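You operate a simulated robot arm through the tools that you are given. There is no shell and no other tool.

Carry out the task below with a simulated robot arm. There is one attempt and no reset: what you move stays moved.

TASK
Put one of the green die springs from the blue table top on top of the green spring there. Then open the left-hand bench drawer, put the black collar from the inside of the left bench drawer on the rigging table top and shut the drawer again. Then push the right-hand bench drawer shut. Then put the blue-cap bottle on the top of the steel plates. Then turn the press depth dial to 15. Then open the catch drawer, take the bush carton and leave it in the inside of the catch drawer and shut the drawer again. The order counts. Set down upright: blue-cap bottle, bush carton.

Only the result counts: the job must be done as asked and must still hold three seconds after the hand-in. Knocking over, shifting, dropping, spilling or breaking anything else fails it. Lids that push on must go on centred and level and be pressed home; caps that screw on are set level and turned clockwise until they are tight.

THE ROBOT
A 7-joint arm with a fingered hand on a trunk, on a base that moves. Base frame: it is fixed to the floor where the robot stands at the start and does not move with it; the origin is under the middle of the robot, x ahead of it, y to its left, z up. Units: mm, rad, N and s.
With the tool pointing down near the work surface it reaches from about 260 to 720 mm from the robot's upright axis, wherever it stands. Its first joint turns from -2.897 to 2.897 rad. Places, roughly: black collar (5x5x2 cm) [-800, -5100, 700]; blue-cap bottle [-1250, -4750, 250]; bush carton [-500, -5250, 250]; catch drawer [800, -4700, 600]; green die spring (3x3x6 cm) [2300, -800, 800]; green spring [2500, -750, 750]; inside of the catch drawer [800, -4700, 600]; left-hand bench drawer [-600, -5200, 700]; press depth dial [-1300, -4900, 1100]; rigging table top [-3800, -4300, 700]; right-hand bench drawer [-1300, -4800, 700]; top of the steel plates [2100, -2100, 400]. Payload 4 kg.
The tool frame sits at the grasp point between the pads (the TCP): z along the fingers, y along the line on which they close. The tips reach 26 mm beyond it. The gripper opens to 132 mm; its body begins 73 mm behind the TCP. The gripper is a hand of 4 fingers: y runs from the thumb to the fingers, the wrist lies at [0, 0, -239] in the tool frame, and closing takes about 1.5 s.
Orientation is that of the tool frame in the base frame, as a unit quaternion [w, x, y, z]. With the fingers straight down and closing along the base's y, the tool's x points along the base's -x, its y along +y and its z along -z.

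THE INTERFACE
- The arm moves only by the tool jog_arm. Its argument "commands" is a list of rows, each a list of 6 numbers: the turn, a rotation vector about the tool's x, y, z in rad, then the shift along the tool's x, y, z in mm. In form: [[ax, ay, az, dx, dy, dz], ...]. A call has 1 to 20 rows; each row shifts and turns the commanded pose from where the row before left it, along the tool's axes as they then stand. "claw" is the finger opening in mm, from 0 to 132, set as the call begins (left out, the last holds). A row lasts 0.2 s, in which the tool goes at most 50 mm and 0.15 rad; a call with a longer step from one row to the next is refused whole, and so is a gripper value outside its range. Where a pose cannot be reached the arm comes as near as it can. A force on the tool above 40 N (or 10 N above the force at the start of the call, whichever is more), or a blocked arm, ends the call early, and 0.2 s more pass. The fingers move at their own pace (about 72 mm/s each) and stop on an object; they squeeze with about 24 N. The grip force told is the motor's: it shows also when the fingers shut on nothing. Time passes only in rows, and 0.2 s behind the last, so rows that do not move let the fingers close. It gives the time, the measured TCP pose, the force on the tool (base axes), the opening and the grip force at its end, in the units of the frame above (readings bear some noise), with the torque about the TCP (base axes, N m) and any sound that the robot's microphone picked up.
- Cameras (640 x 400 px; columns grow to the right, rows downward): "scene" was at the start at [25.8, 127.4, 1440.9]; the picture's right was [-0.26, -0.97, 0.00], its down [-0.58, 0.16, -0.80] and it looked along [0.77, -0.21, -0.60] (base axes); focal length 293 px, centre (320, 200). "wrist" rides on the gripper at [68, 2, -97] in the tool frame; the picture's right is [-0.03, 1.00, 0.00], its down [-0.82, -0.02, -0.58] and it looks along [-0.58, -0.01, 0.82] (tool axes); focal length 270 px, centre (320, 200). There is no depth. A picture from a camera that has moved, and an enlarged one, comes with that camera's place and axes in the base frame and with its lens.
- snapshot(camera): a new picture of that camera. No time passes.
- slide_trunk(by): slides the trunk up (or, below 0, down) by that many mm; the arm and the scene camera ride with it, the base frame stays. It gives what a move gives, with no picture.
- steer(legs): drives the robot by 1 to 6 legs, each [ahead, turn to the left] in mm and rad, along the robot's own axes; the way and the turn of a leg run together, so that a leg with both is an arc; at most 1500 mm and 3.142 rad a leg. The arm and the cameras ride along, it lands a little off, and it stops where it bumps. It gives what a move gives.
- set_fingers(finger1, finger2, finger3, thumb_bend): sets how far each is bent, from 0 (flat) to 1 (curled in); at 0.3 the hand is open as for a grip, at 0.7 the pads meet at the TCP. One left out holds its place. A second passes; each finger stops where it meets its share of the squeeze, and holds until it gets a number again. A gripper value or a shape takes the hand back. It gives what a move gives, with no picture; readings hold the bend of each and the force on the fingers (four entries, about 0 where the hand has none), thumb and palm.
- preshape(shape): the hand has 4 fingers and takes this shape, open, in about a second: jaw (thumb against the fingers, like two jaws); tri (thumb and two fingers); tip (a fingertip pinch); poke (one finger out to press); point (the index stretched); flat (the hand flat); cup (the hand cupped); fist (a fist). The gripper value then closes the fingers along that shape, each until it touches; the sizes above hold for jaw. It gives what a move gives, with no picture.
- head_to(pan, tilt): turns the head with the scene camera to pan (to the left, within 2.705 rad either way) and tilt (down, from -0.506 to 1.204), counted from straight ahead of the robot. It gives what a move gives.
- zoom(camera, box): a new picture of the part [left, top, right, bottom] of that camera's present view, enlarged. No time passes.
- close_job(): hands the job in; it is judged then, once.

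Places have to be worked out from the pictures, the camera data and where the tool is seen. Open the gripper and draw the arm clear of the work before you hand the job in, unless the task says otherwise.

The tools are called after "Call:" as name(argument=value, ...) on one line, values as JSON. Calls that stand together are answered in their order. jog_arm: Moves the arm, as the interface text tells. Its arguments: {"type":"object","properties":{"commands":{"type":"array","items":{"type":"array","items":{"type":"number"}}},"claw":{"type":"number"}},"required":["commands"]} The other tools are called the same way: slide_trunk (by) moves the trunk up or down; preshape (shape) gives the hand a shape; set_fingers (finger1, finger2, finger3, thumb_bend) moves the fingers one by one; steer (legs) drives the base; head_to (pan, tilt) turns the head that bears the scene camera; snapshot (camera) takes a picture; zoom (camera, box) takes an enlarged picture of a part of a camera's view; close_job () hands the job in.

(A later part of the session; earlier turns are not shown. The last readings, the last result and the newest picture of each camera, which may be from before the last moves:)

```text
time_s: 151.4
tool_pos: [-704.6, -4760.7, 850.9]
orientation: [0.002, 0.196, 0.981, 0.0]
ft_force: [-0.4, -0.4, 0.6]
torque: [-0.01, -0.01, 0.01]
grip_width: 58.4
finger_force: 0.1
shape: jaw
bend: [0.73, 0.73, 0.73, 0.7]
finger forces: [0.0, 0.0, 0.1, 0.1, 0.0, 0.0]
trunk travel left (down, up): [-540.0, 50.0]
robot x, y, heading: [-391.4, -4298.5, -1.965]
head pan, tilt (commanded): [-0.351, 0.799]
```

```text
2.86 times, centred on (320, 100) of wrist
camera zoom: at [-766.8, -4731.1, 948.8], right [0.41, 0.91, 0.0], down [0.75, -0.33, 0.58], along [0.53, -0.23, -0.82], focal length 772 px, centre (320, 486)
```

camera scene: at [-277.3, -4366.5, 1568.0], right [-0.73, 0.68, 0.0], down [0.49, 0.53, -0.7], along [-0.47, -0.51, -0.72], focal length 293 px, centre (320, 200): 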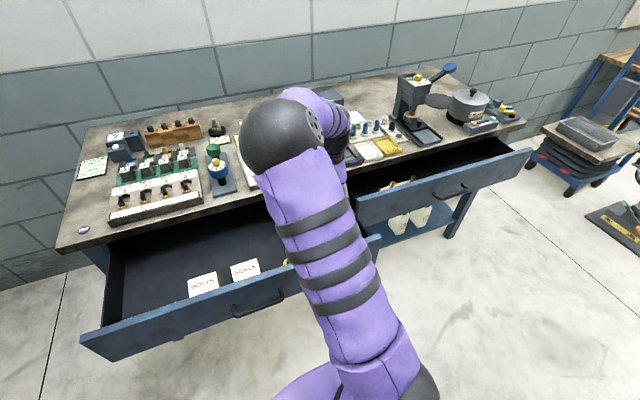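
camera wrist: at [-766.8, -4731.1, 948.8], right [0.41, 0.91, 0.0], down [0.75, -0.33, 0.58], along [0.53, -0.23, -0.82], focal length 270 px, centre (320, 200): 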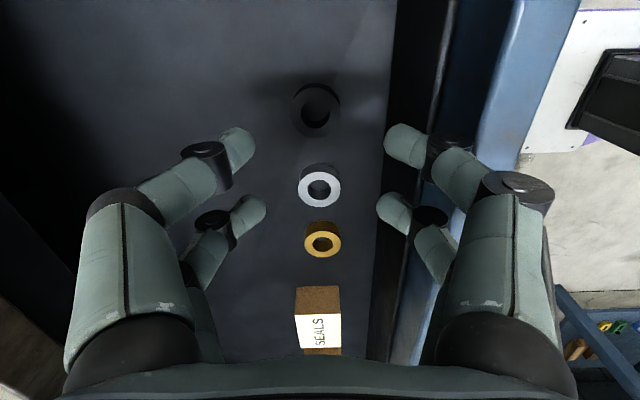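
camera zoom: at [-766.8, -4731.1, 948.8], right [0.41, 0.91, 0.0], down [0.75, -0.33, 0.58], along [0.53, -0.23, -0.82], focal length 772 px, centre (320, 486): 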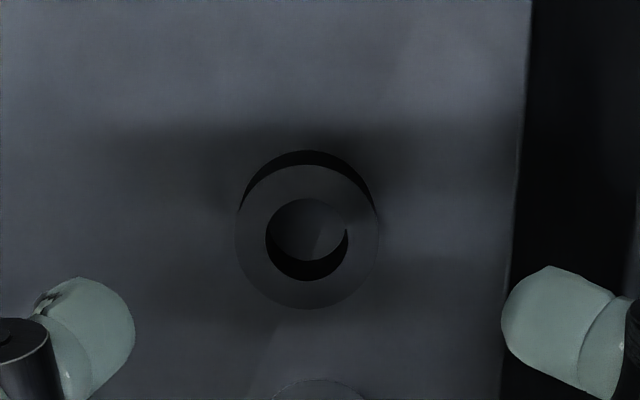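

The fingers' knuckles would touch the front panel in this orientation (panel only about 60 mm from the collar). I raise a little, turn the hand 90° so that it closes left-right, and lean it slightly so the camera clears the panel.

Call:
jog_arm(commands=[[0, 0, 0, 0, 0, -40], [0, 0, 0.15, 0, 0, 0], [0, 0, 0.15, 0, 0, 0], [0, 0, 0.15, 0, 0, 0], [0, 0, 0.15, 0, 0, 0], [0, 0, 0.15, 0, 0, 0], [0, 0, 0.15, 0, 0, 0], [0, 0, 0.15, 0, 0, 0], [0, 0, 0.15, 0, 0, 0], [0, 0, 0.15, 0, 0, 0], [0, 0, 0.15, 0, 0, 0], [0, 0, 0.07, 0, 0, 0], [0, 0.15, 0, 0, 0, 0]], claw=56)

Call:
snapshot(camera="wrist")

Call:
snapshot(camera="scene")

```text
time_s: 154.2
tool_pos: [-703.7, -4760.0, 892.6]
orientation: [-0.041, 0.829, 0.554, 0.064]
ft_force: [0.3, 0.2, 0.1]
torque: [-0.01, 0.0, 0.02]
grip_width: 56.5
finger_force: 0.1
shape: jaw
bend: [0.73, 0.73, 0.73, 0.7]
finger forces: [0.0, 0.0, 0.1, 0.1, 0.0, 0.0]
trunk travel left (down, up): [-540.0, 50.0]
robot x, y, heading: [-390.6, -4302.2, -1.965]
head pan, tilt (commanded): [-0.351, 0.799]
```

```text
taken
camera wrist: at [-681.7, -4710.1, 1000.8], right [0.91, -0.4, 0.0], down [-0.36, -0.82, 0.45], along [-0.18, -0.41, -0.89], focal length 270 px, centre (320, 200)
```

wrist: 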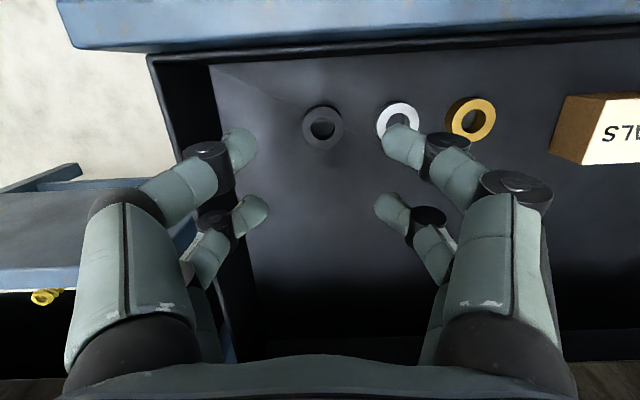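

```text
taken
camera scene: at [-277.1, -4366.4, 1567.9], right [-0.73, 0.68, 0.0], down [0.49, 0.53, -0.7], along [-0.47, -0.51, -0.72], focal length 293 px, centre (320, 200)
```

scene: 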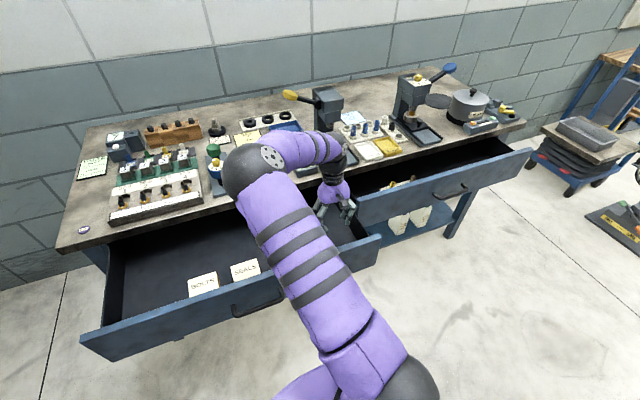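

I zoom to re-measure the collar in this orientation.

Call:
zoom(camera="wrist", box=[250, 60, 410, 180])

```text
3.33 times, centred on (330, 120) of wrist
camera zoom: at [-681.7, -4710.1, 1000.8], right [0.91, -0.4, 0.0], down [-0.36, -0.82, 0.45], along [-0.18, -0.41, -0.89], focal length 901 px, centre (287, 467)
```

zoom: 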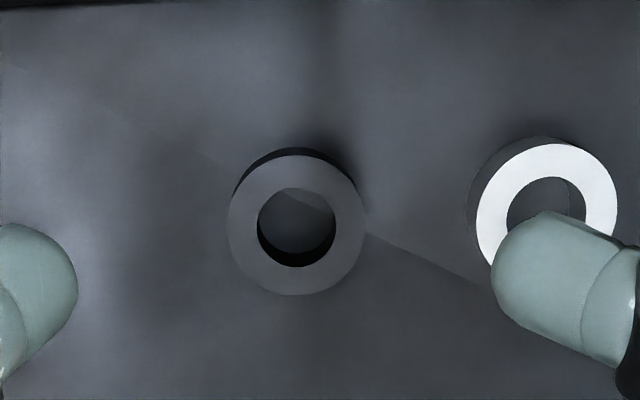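

Centre is near (-703, -4762). I compensate for the lean and descend most of the way.

Call:
jog_arm(commands=[[0, 0, 0, -28, 1.8, 0], [0, 0, 0, 0, 0, 40], [0, 0, 0, 0, 0, 35], [0, 0, 0, 0, 0, 25], [0, 0, 0, 0, 0, 0]])

Call:
snapshot(camera="wrist")

Call:
zoom(camera="scene", box=[260, 150, 420, 270])

```text
time_s: 155.4
tool_pos: [-706.9, -4773.3, 788.9]
orientation: [-0.041, 0.828, 0.556, 0.063]
ft_force: [0.0, -0.3, 0.6]
torque: [-0.01, -0.01, 0.03]
grip_width: 56.5
finger_force: 0.1
shape: jaw
bend: [0.73, 0.73, 0.73, 0.7]
finger forces: [0.0, 0.0, 0.0, 0.0, 0.0, 0.0]
trunk travel left (down, up): [-540.0, 50.0]
robot x, y, heading: [-389.8, -4299.5, -1.966]
head pan, tilt (commanded): [-0.351, 0.799]
```

```text
taken
camera wrist: at [-684.1, -4723.0, 896.6], right [0.92, -0.4, 0.0], down [-0.36, -0.82, 0.45], along [-0.18, -0.41, -0.89], focal length 270 px, centre (320, 200)
```

wrist: 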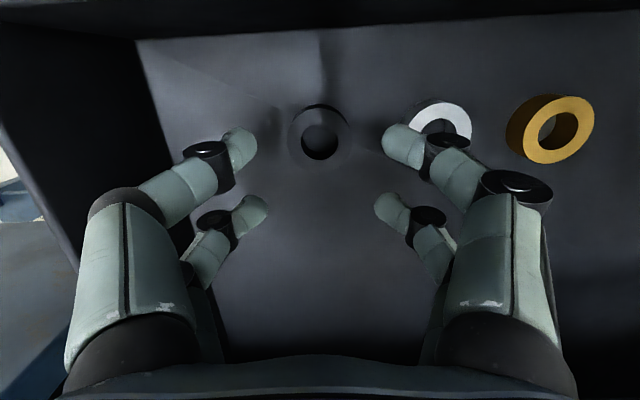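

```text
3.33 times, centred on (340, 210) of scene
camera zoom: at [-277.2, -4366.7, 1567.9], right [-0.73, 0.68, 0.0], down [0.49, 0.53, -0.7], along [-0.47, -0.51, -0.72], focal length 976 px, centre (253, 167)
```

zoom: 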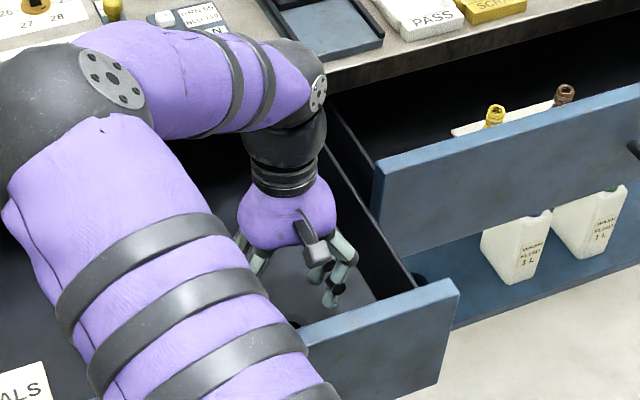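

I zoom in to verify centring before the final descent.

Call:
zoom(camera="wrist", box=[220, 80, 420, 230])

```text
2.67 times, centred on (320, 155) of wrist
camera zoom: at [-684.1, -4723.0, 896.6], right [0.92, -0.4, 0.0], down [-0.36, -0.82, 0.45], along [-0.18, -0.41, -0.89], focal length 721 px, centre (320, 320)
```

zoom: 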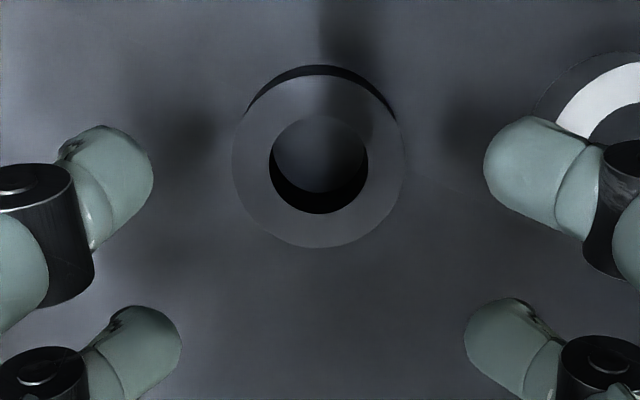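

The collar is centred to within 2 mm on the tool axis, top face 60 mm below the TCP. I descend 40 mm, then feel for the drawer floor in small steps.

Call:
jog_arm(commands=[[0, 0, 0, 1, 0.5, 20], [0, 0, 0, 0, 0, 15], [0, 0, 0, 0, 0, 5], [0, 0, 0, 0, 0, 3]])

Call:
zoom(camera="wrist", box=[200, 80, 440, 260])

```text
time_s: 156.4
tool_pos: [-702.5, -4766.5, 746.8]
orientation: [-0.041, 0.828, 0.555, 0.063]
ft_force: [0.0, -0.8, 0.4]
torque: [-0.02, 0.0, 0.02]
grip_width: 56.3
finger_force: 0.1
shape: jaw
bend: [0.73, 0.73, 0.73, 0.7]
finger forces: [0.1, 0.0, 0.0, 0.1, 0.0, 0.0]
trunk travel left (down, up): [-540.0, 50.0]
robot x, y, heading: [-386.3, -4304.4, -1.97]
head pan, tilt (commanded): [-0.351, 0.799]
```

```text
2.22 times, centred on (320, 170) of wrist
camera zoom: at [-681.1, -4715.9, 854.3], right [0.92, -0.4, 0.0], down [-0.36, -0.82, 0.45], along [-0.18, -0.41, -0.89], focal length 601 px, centre (320, 267)
```

zoom: 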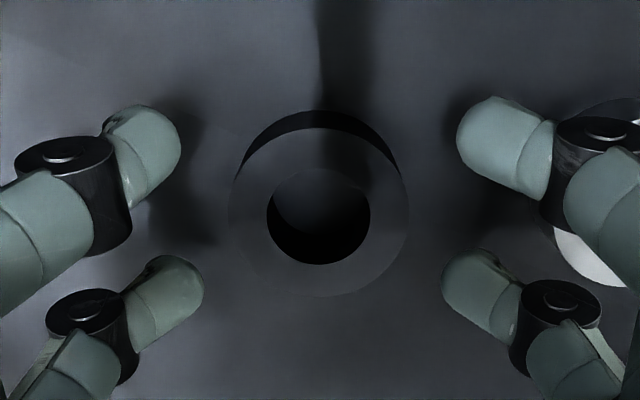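

No contact yet; fingertips are about 10 mm below the collar's top. I go down in small steps.

Call:
jog_arm(commands=[[0, 0, 0, 0, 0, 2], [0, 0, 0, 0, 0, 2]])

Call:
jog_arm(commands=[[0, 0, 0, 0, 0, 1.5], [0, 0, 0, 0, 0, 0]])

Call:
zoom(camera="wrist", box=[200, 80, 440, 260])

```text
time_s: 157.0
tool_pos: [-703.5, -4764.9, 744.3]
orientation: [-0.041, 0.828, 0.556, 0.063]
ft_force: [0.1, -0.1, 0.1]
torque: [0.0, 0.03, 0.01]
grip_width: 56.4
finger_force: 0.1
shape: jaw
bend: [0.73, 0.73, 0.73, 0.7]
finger forces: [0.1, 0.0, 0.0, 0.1, 0.0, 0.0]
trunk travel left (down, up): [-540.0, 50.0]
robot x, y, heading: [-388.5, -4302.8, -1.967]
head pan, tilt (commanded): [-0.351, 0.799]
```

```text
time_s: 157.6
tool_pos: [-702.9, -4766.2, 742.8]
orientation: [-0.041, 0.828, 0.555, 0.062]
ft_force: [0.9, 0.7, 0.7]
torque: [0.01, 0.03, 0.0]
grip_width: 56.2
finger_force: 0.1
shape: jaw
bend: [0.73, 0.73, 0.73, 0.7]
finger forces: [0.0, 0.0, 0.0, 0.1, 0.1, 0.0]
trunk travel left (down, up): [-540.0, 50.0]
robot x, y, heading: [-387.9, -4295.3, -1.971]
head pan, tilt (commanded): [-0.351, 0.799]
```

```text
2.22 times, centred on (320, 170) of wrist
camera zoom: at [-681.1, -4714.8, 849.9], right [0.92, -0.4, 0.0], down [-0.36, -0.82, 0.45], along [-0.18, -0.41, -0.89], focal length 601 px, centre (320, 267)
```

zoom: 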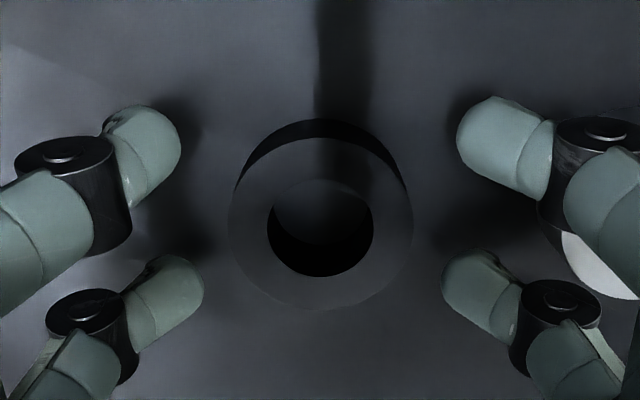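

Still free. I lower 2 mm more and then close gently on the collar.

Call:
jog_arm(commands=[[0, 0, 0, 0, 0, 1.5], [0, 0, 0, 0, 0, 1], [0, 0, 0, 0, 0, 0]])

Call:
jog_arm(commands=[[0, 0, 0, 0, 0, 0], [0, 0, 0, 0, 0, 0], [0, 0, 0, 0, 0, 0], [0, 0, 0, 0, 0, 0], [0, 0, 0, 0, 0, 0], [0, 0, 0, 0, 0, 0]], claw=0)

Call:
snapshot(camera="wrist")

```text
time_s: 158.4
tool_pos: [-702.0, -4765.8, 740.3]
orientation: [-0.04, 0.828, 0.556, 0.063]
ft_force: [-0.4, 0.3, -0.5]
torque: [0.0, -0.01, 0.0]
grip_width: 56.4
finger_force: 0.1
shape: jaw
bend: [0.73, 0.73, 0.73, 0.7]
finger forces: [0.0, 0.0, 0.1, 0.1, 0.0, 0.0]
trunk travel left (down, up): [-540.0, 50.0]
robot x, y, heading: [-388.5, -4298.6, -1.966]
head pan, tilt (commanded): [-0.351, 0.799]
```

```text
time_s: 159.8
tool_pos: [-703.1, -4765.0, 741.4]
orientation: [-0.04, 0.828, 0.555, 0.061]
ft_force: [0.6, -0.5, 6.7]
torque: [0.13, 0.04, 0.01]
grip_width: 12.0
finger_force: 24.5
shape: jaw
bend: [0.73, 0.73, 0.72, 0.73]
finger forces: [24.1, 24.0, 30.7, 0.1, 0.0, 0.0]
trunk travel left (down, up): [-540.0, 50.0]
robot x, y, heading: [-387.8, -4299.3, -1.961]
head pan, tilt (commanded): [-0.351, 0.799]
```

```text
taken
camera wrist: at [-680.6, -4714.4, 847.4], right [0.92, -0.4, 0.0], down [-0.36, -0.82, 0.45], along [-0.18, -0.41, -0.89], focal length 270 px, centre (320, 200)
```

wrist: 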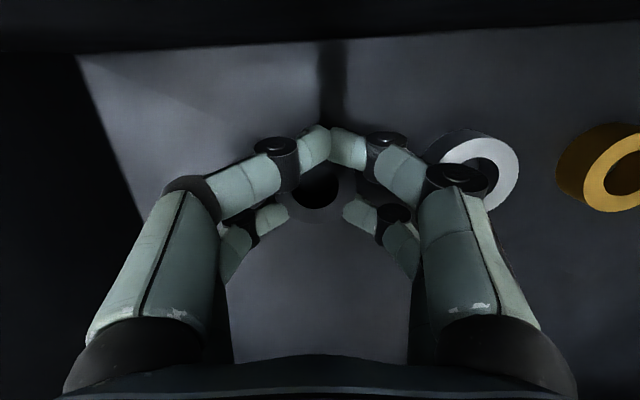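

Fingers are loaded (24–30 N). I zoom in to see how the collar is held.

Call:
zoom(camera="wrist", box=[200, 100, 440, 250])

```text
2.67 times, centred on (320, 175) of wrist
camera zoom: at [-680.6, -4714.4, 847.4], right [0.92, -0.4, 0.0], down [-0.36, -0.82, 0.45], along [-0.18, -0.41, -0.89], focal length 721 px, centre (320, 267)
```

zoom: 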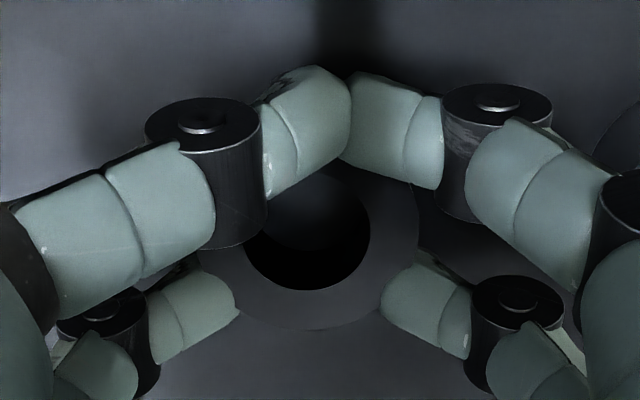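

The collar is caged by all four digits. I lift it slowly a little to test the hold.

Call:
jog_arm(commands=[[0, 0, 0, 0, 0, -5], [0, 0, 0, 0, 0, -10], [0, 0, 0, 0, 0, -10]])

Call:
zoom(camera="wrist", box=[200, 80, 440, 250])

```text
time_s: 160.6
tool_pos: [-704.7, -4767.6, 764.3]
orientation: [-0.041, 0.828, 0.556, 0.063]
ft_force: [0.7, 0.1, -2.0]
torque: [-0.01, 0.03, -0.01]
grip_width: 12.0
finger_force: 23.7
shape: jaw
bend: [0.73, 0.73, 0.72, 0.73]
finger forces: [0.1, 22.9, 30.3, 0.1, 0.0, 0.0]
trunk travel left (down, up): [-540.0, 50.0]
robot x, y, heading: [-387.4, -4300.4, -1.961]
head pan, tilt (commanded): [-0.351, 0.799]
```

```text
2.35 times, centred on (320, 165) of wrist
camera zoom: at [-682.6, -4717.3, 871.5], right [0.92, -0.4, 0.0], down [-0.36, -0.82, 0.45], along [-0.18, -0.41, -0.89], focal length 636 px, centre (320, 282)
```

zoom: 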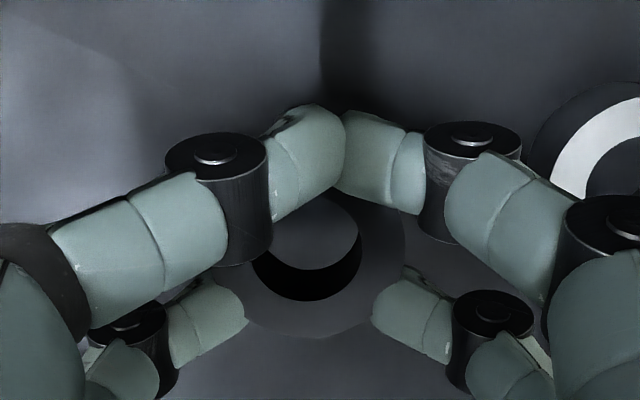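

The collar is off the floor, about 2 N heavier, and held. I lift it clear of the drawer and level the hand.

Call:
jog_arm(commands=[[0, 0, 0, 0, 0, -15], [0, 0, 0, 0, 0, -25], [0, 0, 0, 0, 0, -30], [0, 0, 0, 0, 0, -35], [0, 0, 0, 0, 0, -40], [0, -0.1, 0, 0, 0, 0], [0, -0.05, 0, 0, 0, 0]])

Call:
snapshot(camera="wrist")

Call:
snapshot(camera="scene")

```text
time_s: 162.2
tool_pos: [-712.3, -4787.5, 907.7]
orientation: [0.001, 0.831, 0.557, 0.001]
ft_force: [-0.2, -0.2, -1.2]
torque: [-0.01, -0.01, -0.04]
grip_width: 11.8
finger_force: 23.7
shape: jaw
bend: [0.72, 0.73, 0.72, 0.73]
finger forces: [0.1, 23.2, 30.3, 0.1, 0.0, 0.0]
trunk travel left (down, up): [-540.0, 50.0]
robot x, y, heading: [-385.2, -4300.0, -1.968]
head pan, tilt (commanded): [-0.351, 0.799]
```

```text
taken
camera wrist: at [-684.6, -4723.8, 1006.0], right [0.92, -0.4, 0.0], down [-0.33, -0.75, 0.58], along [-0.23, -0.53, -0.82], focal length 270 px, centre (320, 200)
```

wrist: 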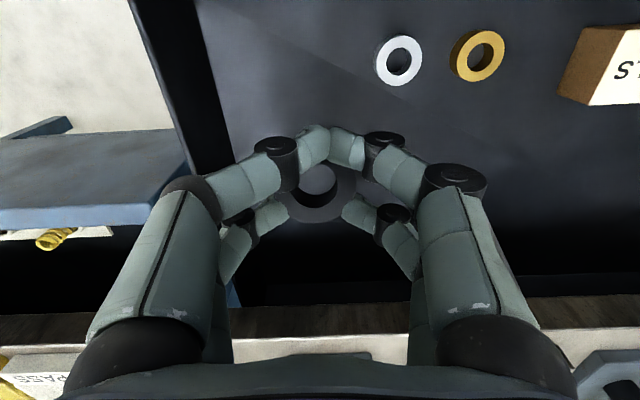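

```text
taken
camera scene: at [-277.2, -4366.6, 1567.9], right [-0.73, 0.68, 0.0], down [0.49, 0.53, -0.7], along [-0.47, -0.51, -0.72], focal length 293 px, centre (320, 200)
```

scene: 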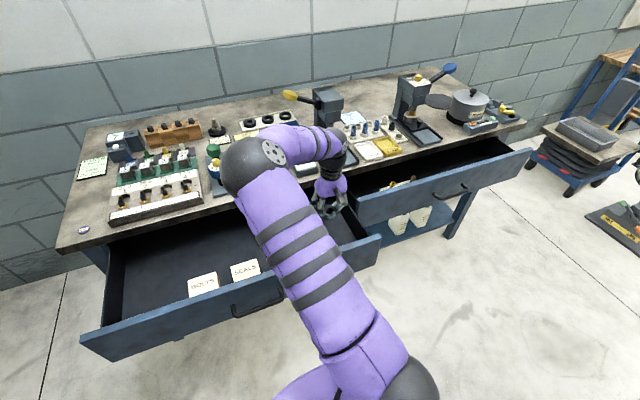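

The collar is secure; white and yellow collars stayed put. I retract the arm toward the robot and then turn to survey the way to the rigging table.

Call:
jog_arm(commands=[[0, 0, 0, 0, 0, -40], [0, 0, 0, 0, 0, -40], [0, 0, 0, 40, 0, 0], [0, 0, 0, 45, 0, 0], [0, 0, 0, 45, 0, 0], [0, 0, 0, 45, 0, 0], [0, 0, 0, 30, 0, 0]])

Call:
head_to(pan=-1.2, tilt=0.4)

Call:
snapshot(camera="scene")

Call:
head_to(pan=-1.9, tilt=0.5)

Call:
snapshot(camera="scene")

```text
time_s: 163.8
tool_pos: [-634.0, -4598.1, 992.0]
orientation: [0.001, 0.831, 0.556, 0.001]
ft_force: [0.1, 0.2, -1.4]
torque: [0.01, -0.03, -0.01]
grip_width: 11.5
finger_force: 24.0
shape: jaw
bend: [0.72, 0.73, 0.72, 0.73]
finger forces: [0.0, 22.8, 29.5, 0.1, 0.0, 0.1]
trunk travel left (down, up): [-540.0, 50.0]
robot x, y, heading: [-387.3, -4297.7, -1.966]
head pan, tilt (commanded): [-0.351, 0.799]
```

```text
time_s: 165.0
tool_pos: [-634.9, -4600.0, 989.9]
orientation: [0.001, 0.831, 0.556, 0.0]
ft_force: [0.6, 0.7, -1.4]
torque: [-0.01, -0.01, 0.0]
grip_width: 11.4
finger_force: 24.0
shape: jaw
bend: [0.72, 0.73, 0.72, 0.73]
finger forces: [0.0, 22.8, 29.4, 0.0, 0.1, 0.1]
trunk travel left (down, up): [-540.0, 50.0]
robot x, y, heading: [-387.4, -4301.2, -1.969]
head pan, tilt (commanded): [-1.201, 0.4]
```

```text
taken
camera scene: at [-315.0, -4305.0, 1603.0], right [0.03, 1.0, 0.0], down [0.39, -0.01, -0.92], along [-0.92, 0.02, -0.39], focal length 293 px, centre (320, 200)
```

scene: 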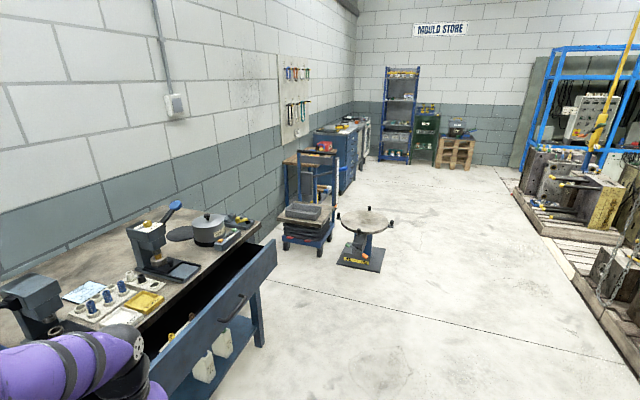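

```text
time_s: 166.0
tool_pos: [-634.8, -4599.6, 989.6]
orientation: [0.001, 0.831, 0.556, 0.001]
ft_force: [0.2, 0.4, -1.3]
torque: [0.0, 0.01, -0.01]
grip_width: 11.7
finger_force: 24.4
shape: jaw
bend: [0.72, 0.73, 0.72, 0.73]
finger forces: [0.0, 22.8, 29.5, 0.1, 0.0, 0.1]
trunk travel left (down, up): [-540.0, 50.0]
robot x, y, heading: [-387.2, -4299.9, -1.963]
head pan, tilt (commanded): [-1.901, 0.499]
```

```text
taken
camera scene: at [-290.5, -4247.0, 1593.9], right [0.66, 0.75, 0.0], down [0.36, -0.32, -0.88], along [-0.66, 0.58, -0.48], focal length 293 px, centre (320, 200)
```

scene: 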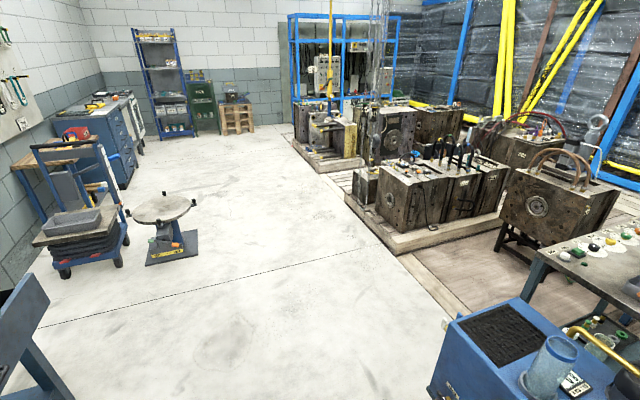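

The rigging table is the wooden-topped blue one at the wall under the pegboard, beyond a lift trolley and a turntable. I drive along the free floor in front of them.

Call:
steer(legs=[[0, -1.67], [1450, 0], [1450, 0]])

Call:
head_to(pan=1.0, tilt=0.5)

Call:
snapshot(camera="scene")

Call:
snapshot(camera="wrist")

```text
time_s: 184.7
tool_pos: [-3178.6, -2555.9, 989.1]
orientation: [0.001, 0.966, -0.258, -0.001]
ft_force: [-0.4, 0.2, -1.0]
torque: [-0.02, -0.01, 0.01]
grip_width: 11.8
finger_force: 24.2
shape: jaw
bend: [0.72, 0.73, 0.72, 0.73]
finger forces: [0.0, 21.8, 27.7, 0.0, 0.1, 0.1]
trunk travel left (down, up): [-540.0, 50.0]
robot x, y, heading: [-2914.8, -2835.4, 2.616]
head pan, tilt (commanded): [-1.901, 0.499]
```

```text
time_s: 187.2
tool_pos: [-3179.6, -2555.6, 990.1]
orientation: [0.0, 0.966, -0.258, -0.001]
ft_force: [-0.3, 0.7, -2.0]
torque: [-0.01, 0.01, 0.03]
grip_width: 11.3
finger_force: 24.0
shape: jaw
bend: [0.72, 0.73, 0.72, 0.73]
finger forces: [0.0, 21.7, 27.6, 0.0, 0.0, 0.0]
trunk travel left (down, up): [-540.0, 50.0]
robot x, y, heading: [-2918.1, -2834.9, 2.615]
head pan, tilt (commanded): [1.0, 0.499]
```

```text
taken
camera scene: at [-3019.4, -3045.8, 1593.9], right [-0.45, 0.89, 0.0], down [0.43, 0.22, -0.88], along [-0.78, -0.4, -0.48], focal length 293 px, centre (320, 200)
```

scene: 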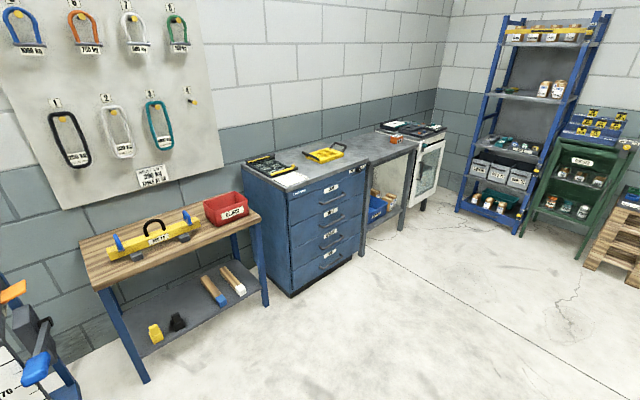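

```text
taken
camera wrist: at [-3119.5, -2589.7, 1088.2], right [-0.52, -0.85, 0.0], down [-0.7, 0.43, 0.58], along [-0.49, 0.3, -0.82], focal length 270 px, centre (320, 200)
```

wrist: 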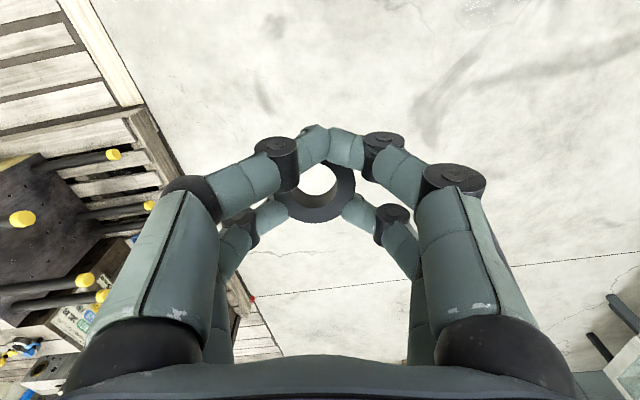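

The rigging table (wooden top, front edge near S=5275) has free room in front of the yellow beam. I turn left and drive up to it.

Call:
steer(legs=[[0, 1.5], [1030, 0], [0, 0.2]])

Call:
head_to(pan=0.0, tilt=0.75)

Call:
snapshot(camera="scene")

Call:
snapshot(camera="wrist")

```text
time_s: 197.4
tool_pos: [-3711.0, -4003.1, 991.3]
orientation: [0.0, 0.824, 0.567, 0.0]
ft_force: [-0.5, -0.1, -2.0]
torque: [0.03, -0.03, 0.0]
grip_width: 11.4
finger_force: 23.5
shape: jaw
bend: [0.72, 0.73, 0.72, 0.73]
finger forces: [0.0, 21.0, 26.4, 0.0, 0.0, 0.0]
trunk travel left (down, up): [-540.0, 50.0]
robot x, y, heading: [-3470.6, -3700.1, -1.941]
head pan, tilt (commanded): [1.0, 0.499]
```

```text
time_s: 198.7
tool_pos: [-3710.6, -4002.8, 989.7]
orientation: [0.0, 0.824, 0.567, 0.001]
ft_force: [0.2, 0.3, -1.0]
torque: [-0.02, -0.01, 0.0]
grip_width: 11.3
finger_force: 23.8
shape: jaw
bend: [0.72, 0.73, 0.72, 0.73]
finger forces: [0.0, 21.0, 26.4, 0.0, 0.1, 0.0]
trunk travel left (down, up): [-540.0, 50.0]
robot x, y, heading: [-3472.7, -3699.7, -1.945]
head pan, tilt (commanded): [0.0, 0.75]
```

```text
taken
camera scene: at [-3336.4, -3778.3, 1572.0], right [-0.93, 0.36, 0.0], down [0.25, 0.64, -0.73], along [-0.26, -0.68, -0.68], focal length 293 px, centre (320, 200)
```

scene: 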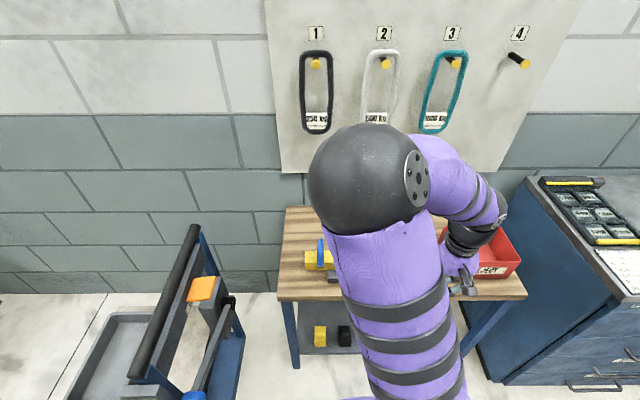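

```text
taken
camera wrist: at [-3685.3, -3938.4, 1088.2], right [0.92, -0.38, 0.0], down [-0.31, -0.75, 0.58], along [-0.22, -0.53, -0.82], focal length 270 px, centre (320, 200)
```

wrist: 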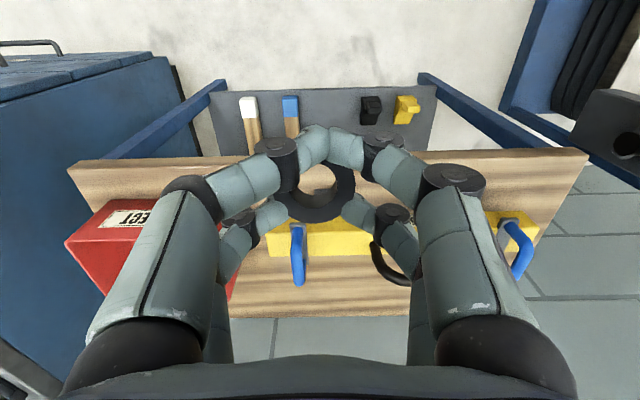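

The free strip in front of the yellow beam is about 125 mm deep; I'll put the collar about 60 mm behind the table's front edge. I zoom on the held collar first.

Call:
zoom(camera="wrist", box=[220, 100, 420, 250])

Call:
zoom(camera="scene", box=[260, 190, 540, 370])

```text
2.67 times, centred on (320, 175) of wrist
camera zoom: at [-3685.3, -3938.4, 1088.2], right [0.92, -0.38, 0.0], down [-0.31, -0.75, 0.58], along [-0.22, -0.53, -0.82], focal length 721 px, centre (320, 267)
```

zoom: 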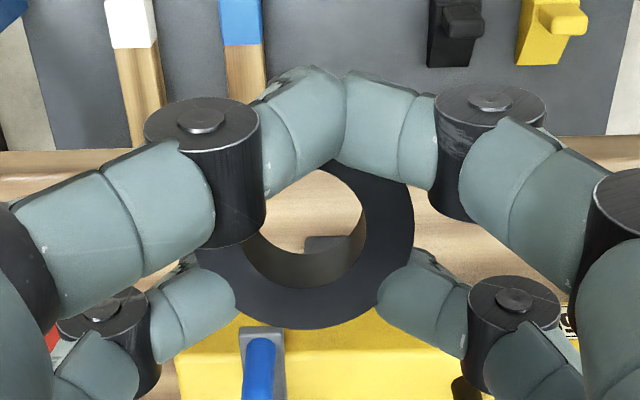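

```text
2.22 times, centred on (400, 280) of scene
camera zoom: at [-3336.4, -3778.3, 1572.0], right [-0.93, 0.36, 0.0], down [0.25, 0.64, -0.73], along [-0.26, -0.68, -0.68], focal length 651 px, centre (142, 22)
```

zoom: 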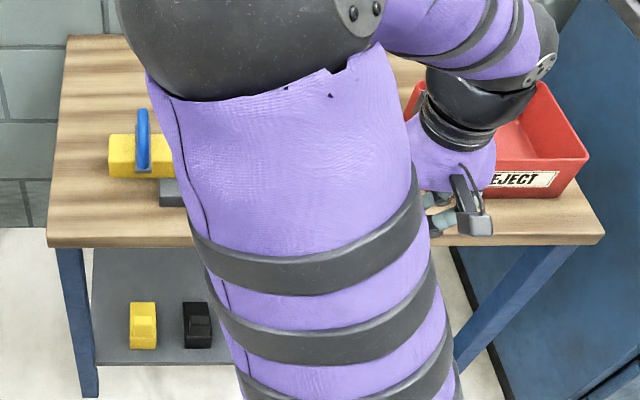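

The collar is held level at the TCP. I move over the free strip and descend most of the way.

Call:
jog_arm(commands=[[0, 0, 0, -45, 3, 0], [0, 0, 0, -45, 3, 0], [0, 0, 0, -45, 3, 0], [0, 0, 0, -46, 3, 0], [0, 0, 0, 0, 0, 45], [0, 0, 0, 0, 0, 45], [0, 0, 0, 0, 0, 45], [0, 0, 0, 0, 0, 45], [0, 0, 0, 0, 0, 35]])

Call:
snapshot(camera="wrist")

Call:
snapshot(camera="scene")

```text
time_s: 200.5
tool_pos: [-3764.2, -4179.1, 825.4]
orientation: [0.004, 0.821, 0.57, -0.001]
ft_force: [7.8, 5.2, 22.2]
torque: [-0.02, 0.26, 0.1]
grip_width: 11.2
finger_force: 23.7
shape: jaw
bend: [0.72, 0.73, 0.72, 0.73]
finger forces: [40.8, 27.3, 42.9, 0.0, 0.0, 0.0]
trunk travel left (down, up): [-540.0, 50.0]
robot x, y, heading: [-3468.8, -3698.4, -1.937]
head pan, tilt (commanded): [0.0, 0.75]
stopped in row 9: the force on the tool passed its limit at 78 N (the readings are from after the stop); the commanded pose is now the measured one
```

```text
taken
camera wrist: at [-3738.9, -4113.2, 923.2], right [0.93, -0.37, 0.01], down [-0.31, -0.75, 0.58], along [-0.21, -0.54, -0.81], focal length 270 px, centre (320, 200)
```

wrist: 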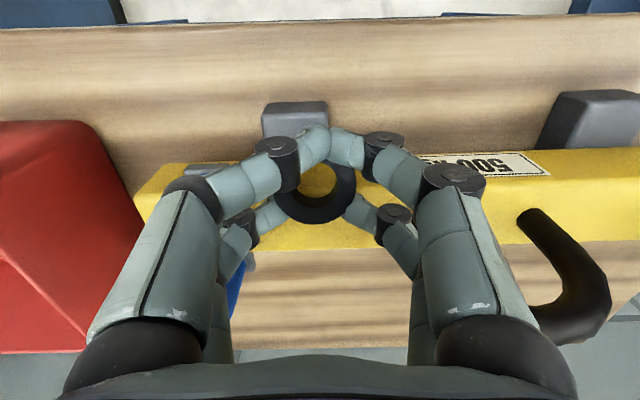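

```text
taken
camera scene: at [-3334.5, -3776.0, 1572.4], right [-0.93, 0.36, 0.0], down [0.24, 0.64, -0.73], along [-0.26, -0.68, -0.68], focal length 293 px, centre (320, 200)
```

scene: 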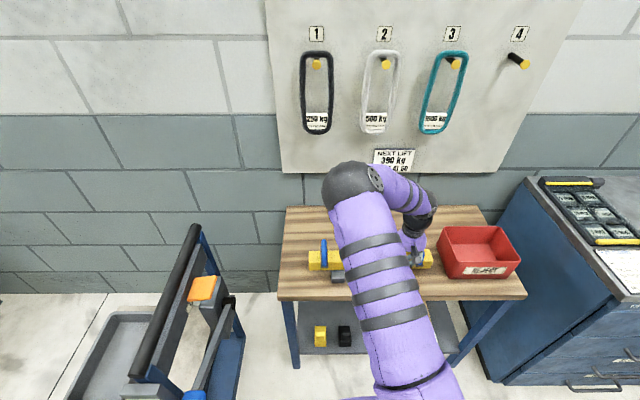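

I touched the yellow beam: it is about 100 mm tall and sits further forward than I judged. I raise straight up and check that nothing moved.

Call:
jog_arm(commands=[[0, 0, 0, 0, 0, -10], [0, 0, 0, 0, 0, -30], [0, 0, 0, 0, 0, -40], [0, 0, 0, 0, 0, -45], [0, 0, 0, 0, 0, -45]])

Call:
snapshot(camera="wrist")

Call:
zoom(camera="scene", box=[260, 180, 540, 340])

```text
time_s: 201.7
tool_pos: [-3766.2, -4176.7, 992.6]
orientation: [0.002, 0.822, 0.57, 0.001]
ft_force: [-0.2, 0.4, -1.7]
torque: [0.0, 0.05, 0.02]
grip_width: 10.9
finger_force: 24.2
shape: jaw
bend: [0.72, 0.73, 0.72, 0.73]
finger forces: [32.2, 23.3, 27.8, 0.0, 0.0, 0.0]
trunk travel left (down, up): [-540.0, 50.0]
robot x, y, heading: [-3471.8, -3699.9, -1.939]
head pan, tilt (commanded): [0.0, 0.75]
```

```text
taken
camera wrist: at [-3741.6, -4112.1, 1089.6], right [0.93, -0.37, 0.01], down [-0.31, -0.75, 0.58], along [-0.21, -0.54, -0.82], focal length 270 px, centre (320, 200)
```

wrist: 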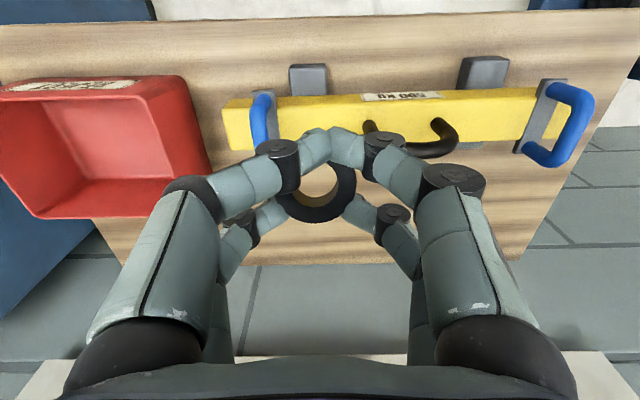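

```text
2.29 times, centred on (400, 260) of scene
camera zoom: at [-3336.4, -3778.1, 1571.9], right [-0.93, 0.36, 0.0], down [0.25, 0.64, -0.73], along [-0.26, -0.68, -0.68], focal length 669 px, centre (137, 63)
```

zoom: 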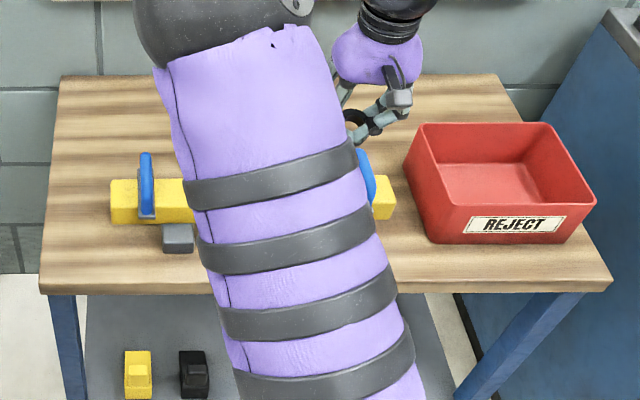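

The beam sits undisturbed mid-table. The free wood behind it (toward the wall) is about 300 mm deep, so I'll set the collar there. I drive the base forward 180 mm to bring that area in reach.

Call:
steer(legs=[[180, 0]])

Call:
snapshot(camera="wrist")

Call:
snapshot(camera="scene")

```text
time_s: 203.2
tool_pos: [-3828.8, -4345.5, 991.2]
orientation: [0.002, 0.821, 0.571, 0.001]
ft_force: [-0.3, -0.8, -1.0]
torque: [0.0, -0.01, 0.06]
grip_width: 11.2
finger_force: 24.0
shape: jaw
bend: [0.72, 0.73, 0.72, 0.73]
finger forces: [32.2, 23.5, 27.8, 0.0, 0.0, 0.1]
trunk travel left (down, up): [-540.0, 50.0]
robot x, y, heading: [-3538.4, -3868.4, -1.934]
head pan, tilt (commanded): [0.0, 0.75]
```

```text
taken
camera wrist: at [-3804.7, -4280.9, 1088.9], right [0.93, -0.37, 0.01], down [-0.31, -0.76, 0.58], along [-0.21, -0.54, -0.82], focal length 270 px, centre (320, 200)
```

wrist: 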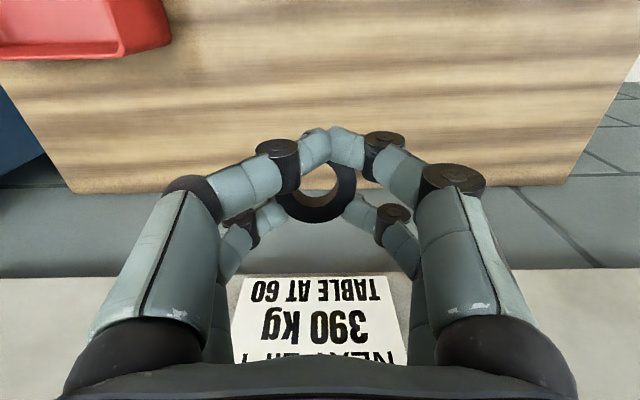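

```text
taken
camera scene: at [-3400.5, -3945.6, 1571.9], right [-0.93, 0.36, 0.0], down [0.24, 0.64, -0.73], along [-0.26, -0.68, -0.68], focal length 293 px, centre (320, 200)
```

scene: 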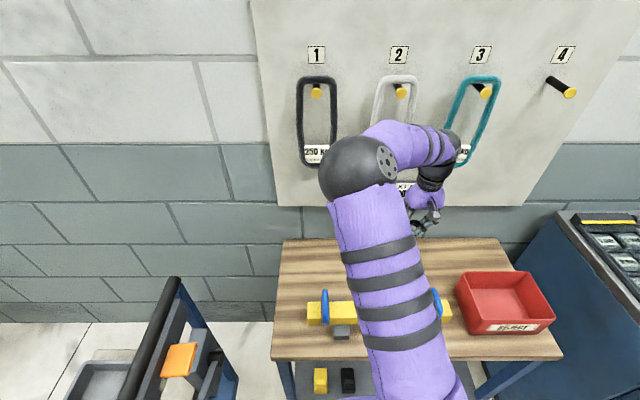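

The area below the hand is free wood. I go 40 mm further from the beam and lower in stages.

Call:
jog_arm(commands=[[0, 0, 0, -40, 0, 0], [0, 0, 0, 0, 0, 45], [0, 0, 0, 0, 0, 45], [0, 0, 0, 0, 0, 45], [0, 0, 0, 0, 0, 35]])

Call:
snapshot(camera="wrist")

Call:
zoom(camera="scene", box=[260, 120, 560, 340])

```text
time_s: 204.4
tool_pos: [-3843.4, -4385.5, 818.3]
orientation: [0.003, 0.821, 0.571, 0.001]
ft_force: [-0.4, 0.9, -0.4]
torque: [0.03, -0.02, 0.0]
grip_width: 11.1
finger_force: 24.2
shape: jaw
bend: [0.72, 0.73, 0.72, 0.73]
finger forces: [30.3, 22.7, 27.9, 0.0, 0.1, 0.0]
trunk travel left (down, up): [-540.0, 50.0]
robot x, y, heading: [-3536.2, -3864.8, -1.938]
head pan, tilt (commanded): [0.0, 0.75]
```

```text
taken
camera wrist: at [-3818.5, -4319.2, 916.8], right [0.93, -0.37, 0.01], down [-0.31, -0.76, 0.58], along [-0.21, -0.54, -0.81], focal length 270 px, centre (320, 200)
```

wrist: 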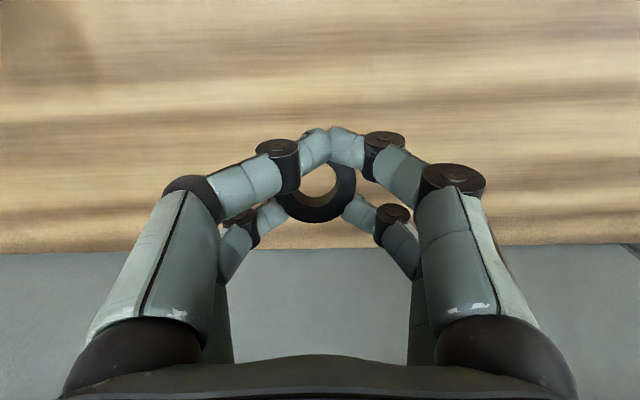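

```text
1.82 times, centred on (410, 230) of scene
camera zoom: at [-3400.4, -3945.4, 1572.0], right [-0.93, 0.36, 0.0], down [0.24, 0.64, -0.73], along [-0.26, -0.68, -0.68], focal length 532 px, centre (156, 146)
```

zoom: 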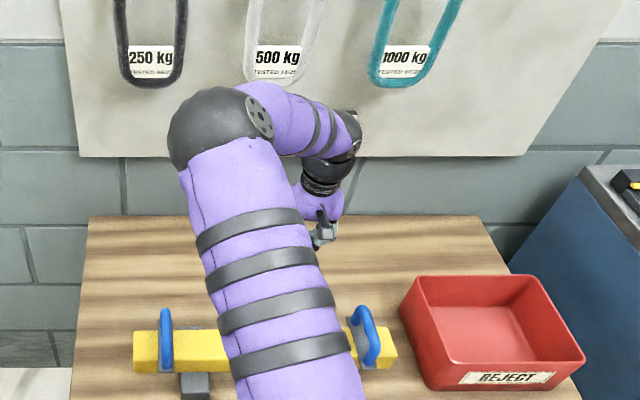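

Clear. I continue the descent and feel for the table top.

Call:
jog_arm(commands=[[0, 0, 0, 0, 0, 35], [0, 0, 0, 0, 0, 25], [0, 0, 0, 0, 0, 10], [0, 0, 0, 0, 0, 5]])

Call:
jog_arm(commands=[[0, 0, 0, 0, 0, 4], [0, 0, 0, 0, 0, 3]])

Call:
jog_arm(commands=[[0, 0, 0, 0, 0, 3], [0, 0, 0, 0, 0, 2]])

Call:
zoom(camera="wrist", box=[200, 80, 440, 250])

```text
time_s: 205.2
tool_pos: [-3844.9, -4387.8, 758.8]
orientation: [0.004, 0.822, 0.57, -0.005]
ft_force: [4.1, 4.9, 25.5]
torque: [0.43, -0.3, -0.01]
grip_width: 13.5
finger_force: 24.4
shape: jaw
bend: [0.74, 0.73, 0.72, 0.75]
finger forces: [55.3, 26.5, 27.4, 0.0, 0.1, 0.0]
trunk travel left (down, up): [-540.0, 50.0]
robot x, y, heading: [-3535.4, -3867.1, -1.93]
head pan, tilt (commanded): [0.0, 0.75]
stopped in row 4: the force on the tool passed its limit at 46 N (the readings are from after the stop); the commanded pose is now the measured one
```

```text
time_s: 205.6
tool_pos: [-3847.0, -4387.0, 758.5]
orientation: [0.006, 0.821, 0.571, -0.007]
ft_force: [3.7, 4.2, 21.4]
torque: [0.46, -0.26, -0.03]
grip_width: 13.2
finger_force: 24.1
shape: jaw
bend: [0.74, 0.73, 0.72, 0.75]
finger forces: [53.7, 26.4, 27.0, 0.0, 0.1, 0.0]
trunk travel left (down, up): [-540.0, 50.0]
robot x, y, heading: [-3538.7, -3862.7, -1.933]
head pan, tilt (commanded): [0.0, 0.75]
stopped in row 1: the force on the tool passed its limit at 44 N (the readings are from after the stop); the commanded pose is now the measured one
```

```text
time_s: 206.0
tool_pos: [-3847.5, -4390.0, 758.9]
orientation: [0.006, 0.821, 0.571, -0.009]
ft_force: [2.1, 4.0, 21.0]
torque: [0.41, -0.26, 0.03]
grip_width: 13.5
finger_force: 23.8
shape: jaw
bend: [0.73, 0.73, 0.72, 0.75]
finger forces: [53.2, 26.5, 27.1, 0.1, 0.1, 0.1]
trunk travel left (down, up): [-540.0, 50.0]
robot x, y, heading: [-3538.6, -3865.3, -1.933]
head pan, tilt (commanded): [0.0, 0.75]
stopped in row 2: the force on the tool passed its limit at 43 N (the readings are from after the stop); the commanded pose is now the measured one
```

```text
2.35 times, centred on (320, 165) of wrist
camera zoom: at [-3821.8, -4322.5, 855.1], right [0.93, -0.37, 0.0], down [-0.3, -0.74, 0.6], along [-0.22, -0.55, -0.8], focal length 636 px, centre (320, 282)
```

zoom: 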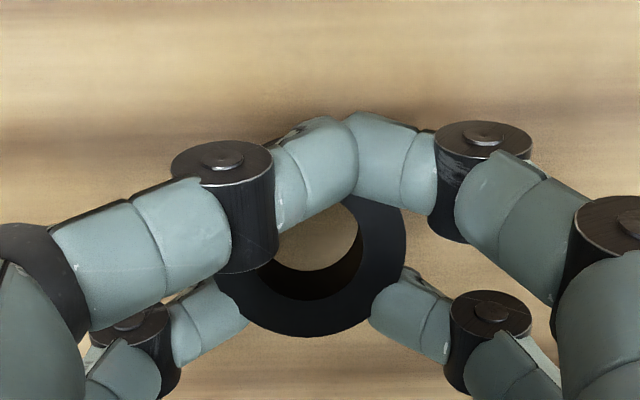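

The collar rests on the table (top at about z 731). I ease up 2 mm to relieve the pressure and then open the fingers.

Call:
jog_arm(commands=[[0, 0, 0, 0, 0, -2], [0, 0, 0, 0, 0, 0]])

Call:
jog_arm(commands=[[0, 0, 0, 0, 0, 0], [0, 0, 0, 0, 0, 0], [0, 0, 0, 0, 0, 0], [0, 0, 0, 0, 0, 0], [0, 0, 0, 0, 0, 0], [0, 0, 0, 0, 0, 0]], claw=62)

Call:
snapshot(camera="wrist")

```text
time_s: 206.6
tool_pos: [-3847.8, -4389.8, 760.0]
orientation: [0.006, 0.821, 0.571, -0.009]
ft_force: [0.0, -0.1, 15.2]
torque: [0.19, -0.09, -0.01]
grip_width: 13.1
finger_force: 24.3
shape: jaw
bend: [0.73, 0.73, 0.72, 0.75]
finger forces: [48.3, 26.3, 27.9, 0.0, 0.0, 0.0]
trunk travel left (down, up): [-540.0, 50.0]
robot x, y, heading: [-3535.9, -3864.9, -1.939]
head pan, tilt (commanded): [0.0, 0.75]
```

```text
time_s: 208.0
tool_pos: [-3846.9, -4390.7, 758.2]
orientation: [0.006, 0.821, 0.571, -0.008]
ft_force: [0.3, 0.6, 0.2]
torque: [0.03, 0.02, 0.0]
grip_width: 61.5
finger_force: 0.1
shape: jaw
bend: [0.73, 0.73, 0.73, 0.7]
finger forces: [0.0, 0.1, 0.0, 0.0, 0.1, 0.0]
trunk travel left (down, up): [-540.0, 50.0]
robot x, y, heading: [-3539.7, -3866.0, -1.937]
head pan, tilt (commanded): [0.0, 0.75]
```

```text
taken
camera wrist: at [-3821.9, -4323.1, 854.7], right [0.93, -0.37, 0.0], down [-0.3, -0.75, 0.59], along [-0.22, -0.55, -0.81], focal length 270 px, centre (320, 200)
```

wrist: 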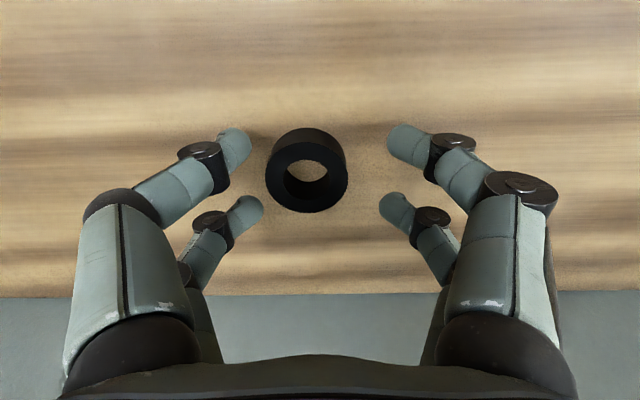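

The black collar lies on the rigging table. I raise the hand straight up and check.

Call:
jog_arm(commands=[[0, 0, 0, 0, 0, -10], [0, 0, 0, 0, 0, -30], [0, 0, 0, 0, 0, -45], [0, 0, 0, 0, 0, -50], [0, 0, 0, 0, 0, -50], [0, 0, 0, 0, 0, -45]])

Call:
snapshot(camera="wrist")

Call:
snapshot(camera="scene")

```text
time_s: 209.4
tool_pos: [-3845.5, -4387.5, 988.5]
orientation: [0.006, 0.821, 0.571, -0.007]
ft_force: [-0.2, -0.2, 0.4]
torque: [-0.02, 0.03, 0.01]
grip_width: 61.4
finger_force: 0.2
shape: jaw
bend: [0.73, 0.73, 0.73, 0.7]
finger forces: [0.0, 0.0, 0.1, 0.0, 0.0, 0.0]
trunk travel left (down, up): [-540.0, 50.0]
robot x, y, heading: [-3535.2, -3865.2, -1.94]
head pan, tilt (commanded): [0.0, 0.75]
```

```text
taken
camera wrist: at [-3819.9, -4319.8, 1084.5], right [0.93, -0.37, 0.0], down [-0.3, -0.75, 0.59], along [-0.22, -0.55, -0.81], focal length 270 px, centre (320, 200)
```

wrist: 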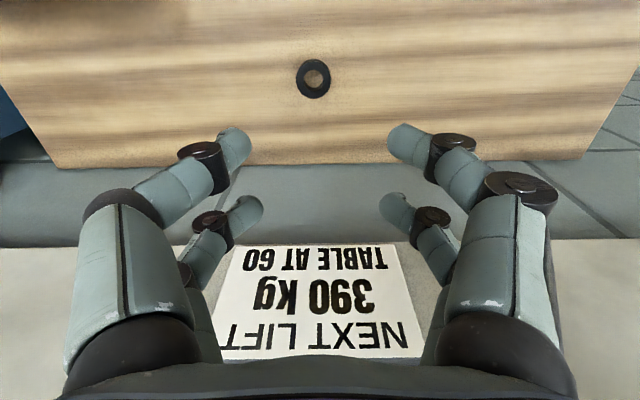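

```text
taken
camera scene: at [-3400.1, -3944.7, 1571.9], right [-0.93, 0.36, 0.0], down [0.24, 0.64, -0.73], along [-0.26, -0.68, -0.68], focal length 293 px, centre (320, 200)
```

scene: 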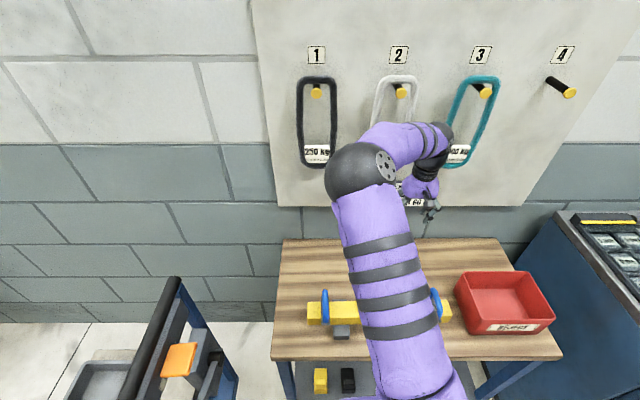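

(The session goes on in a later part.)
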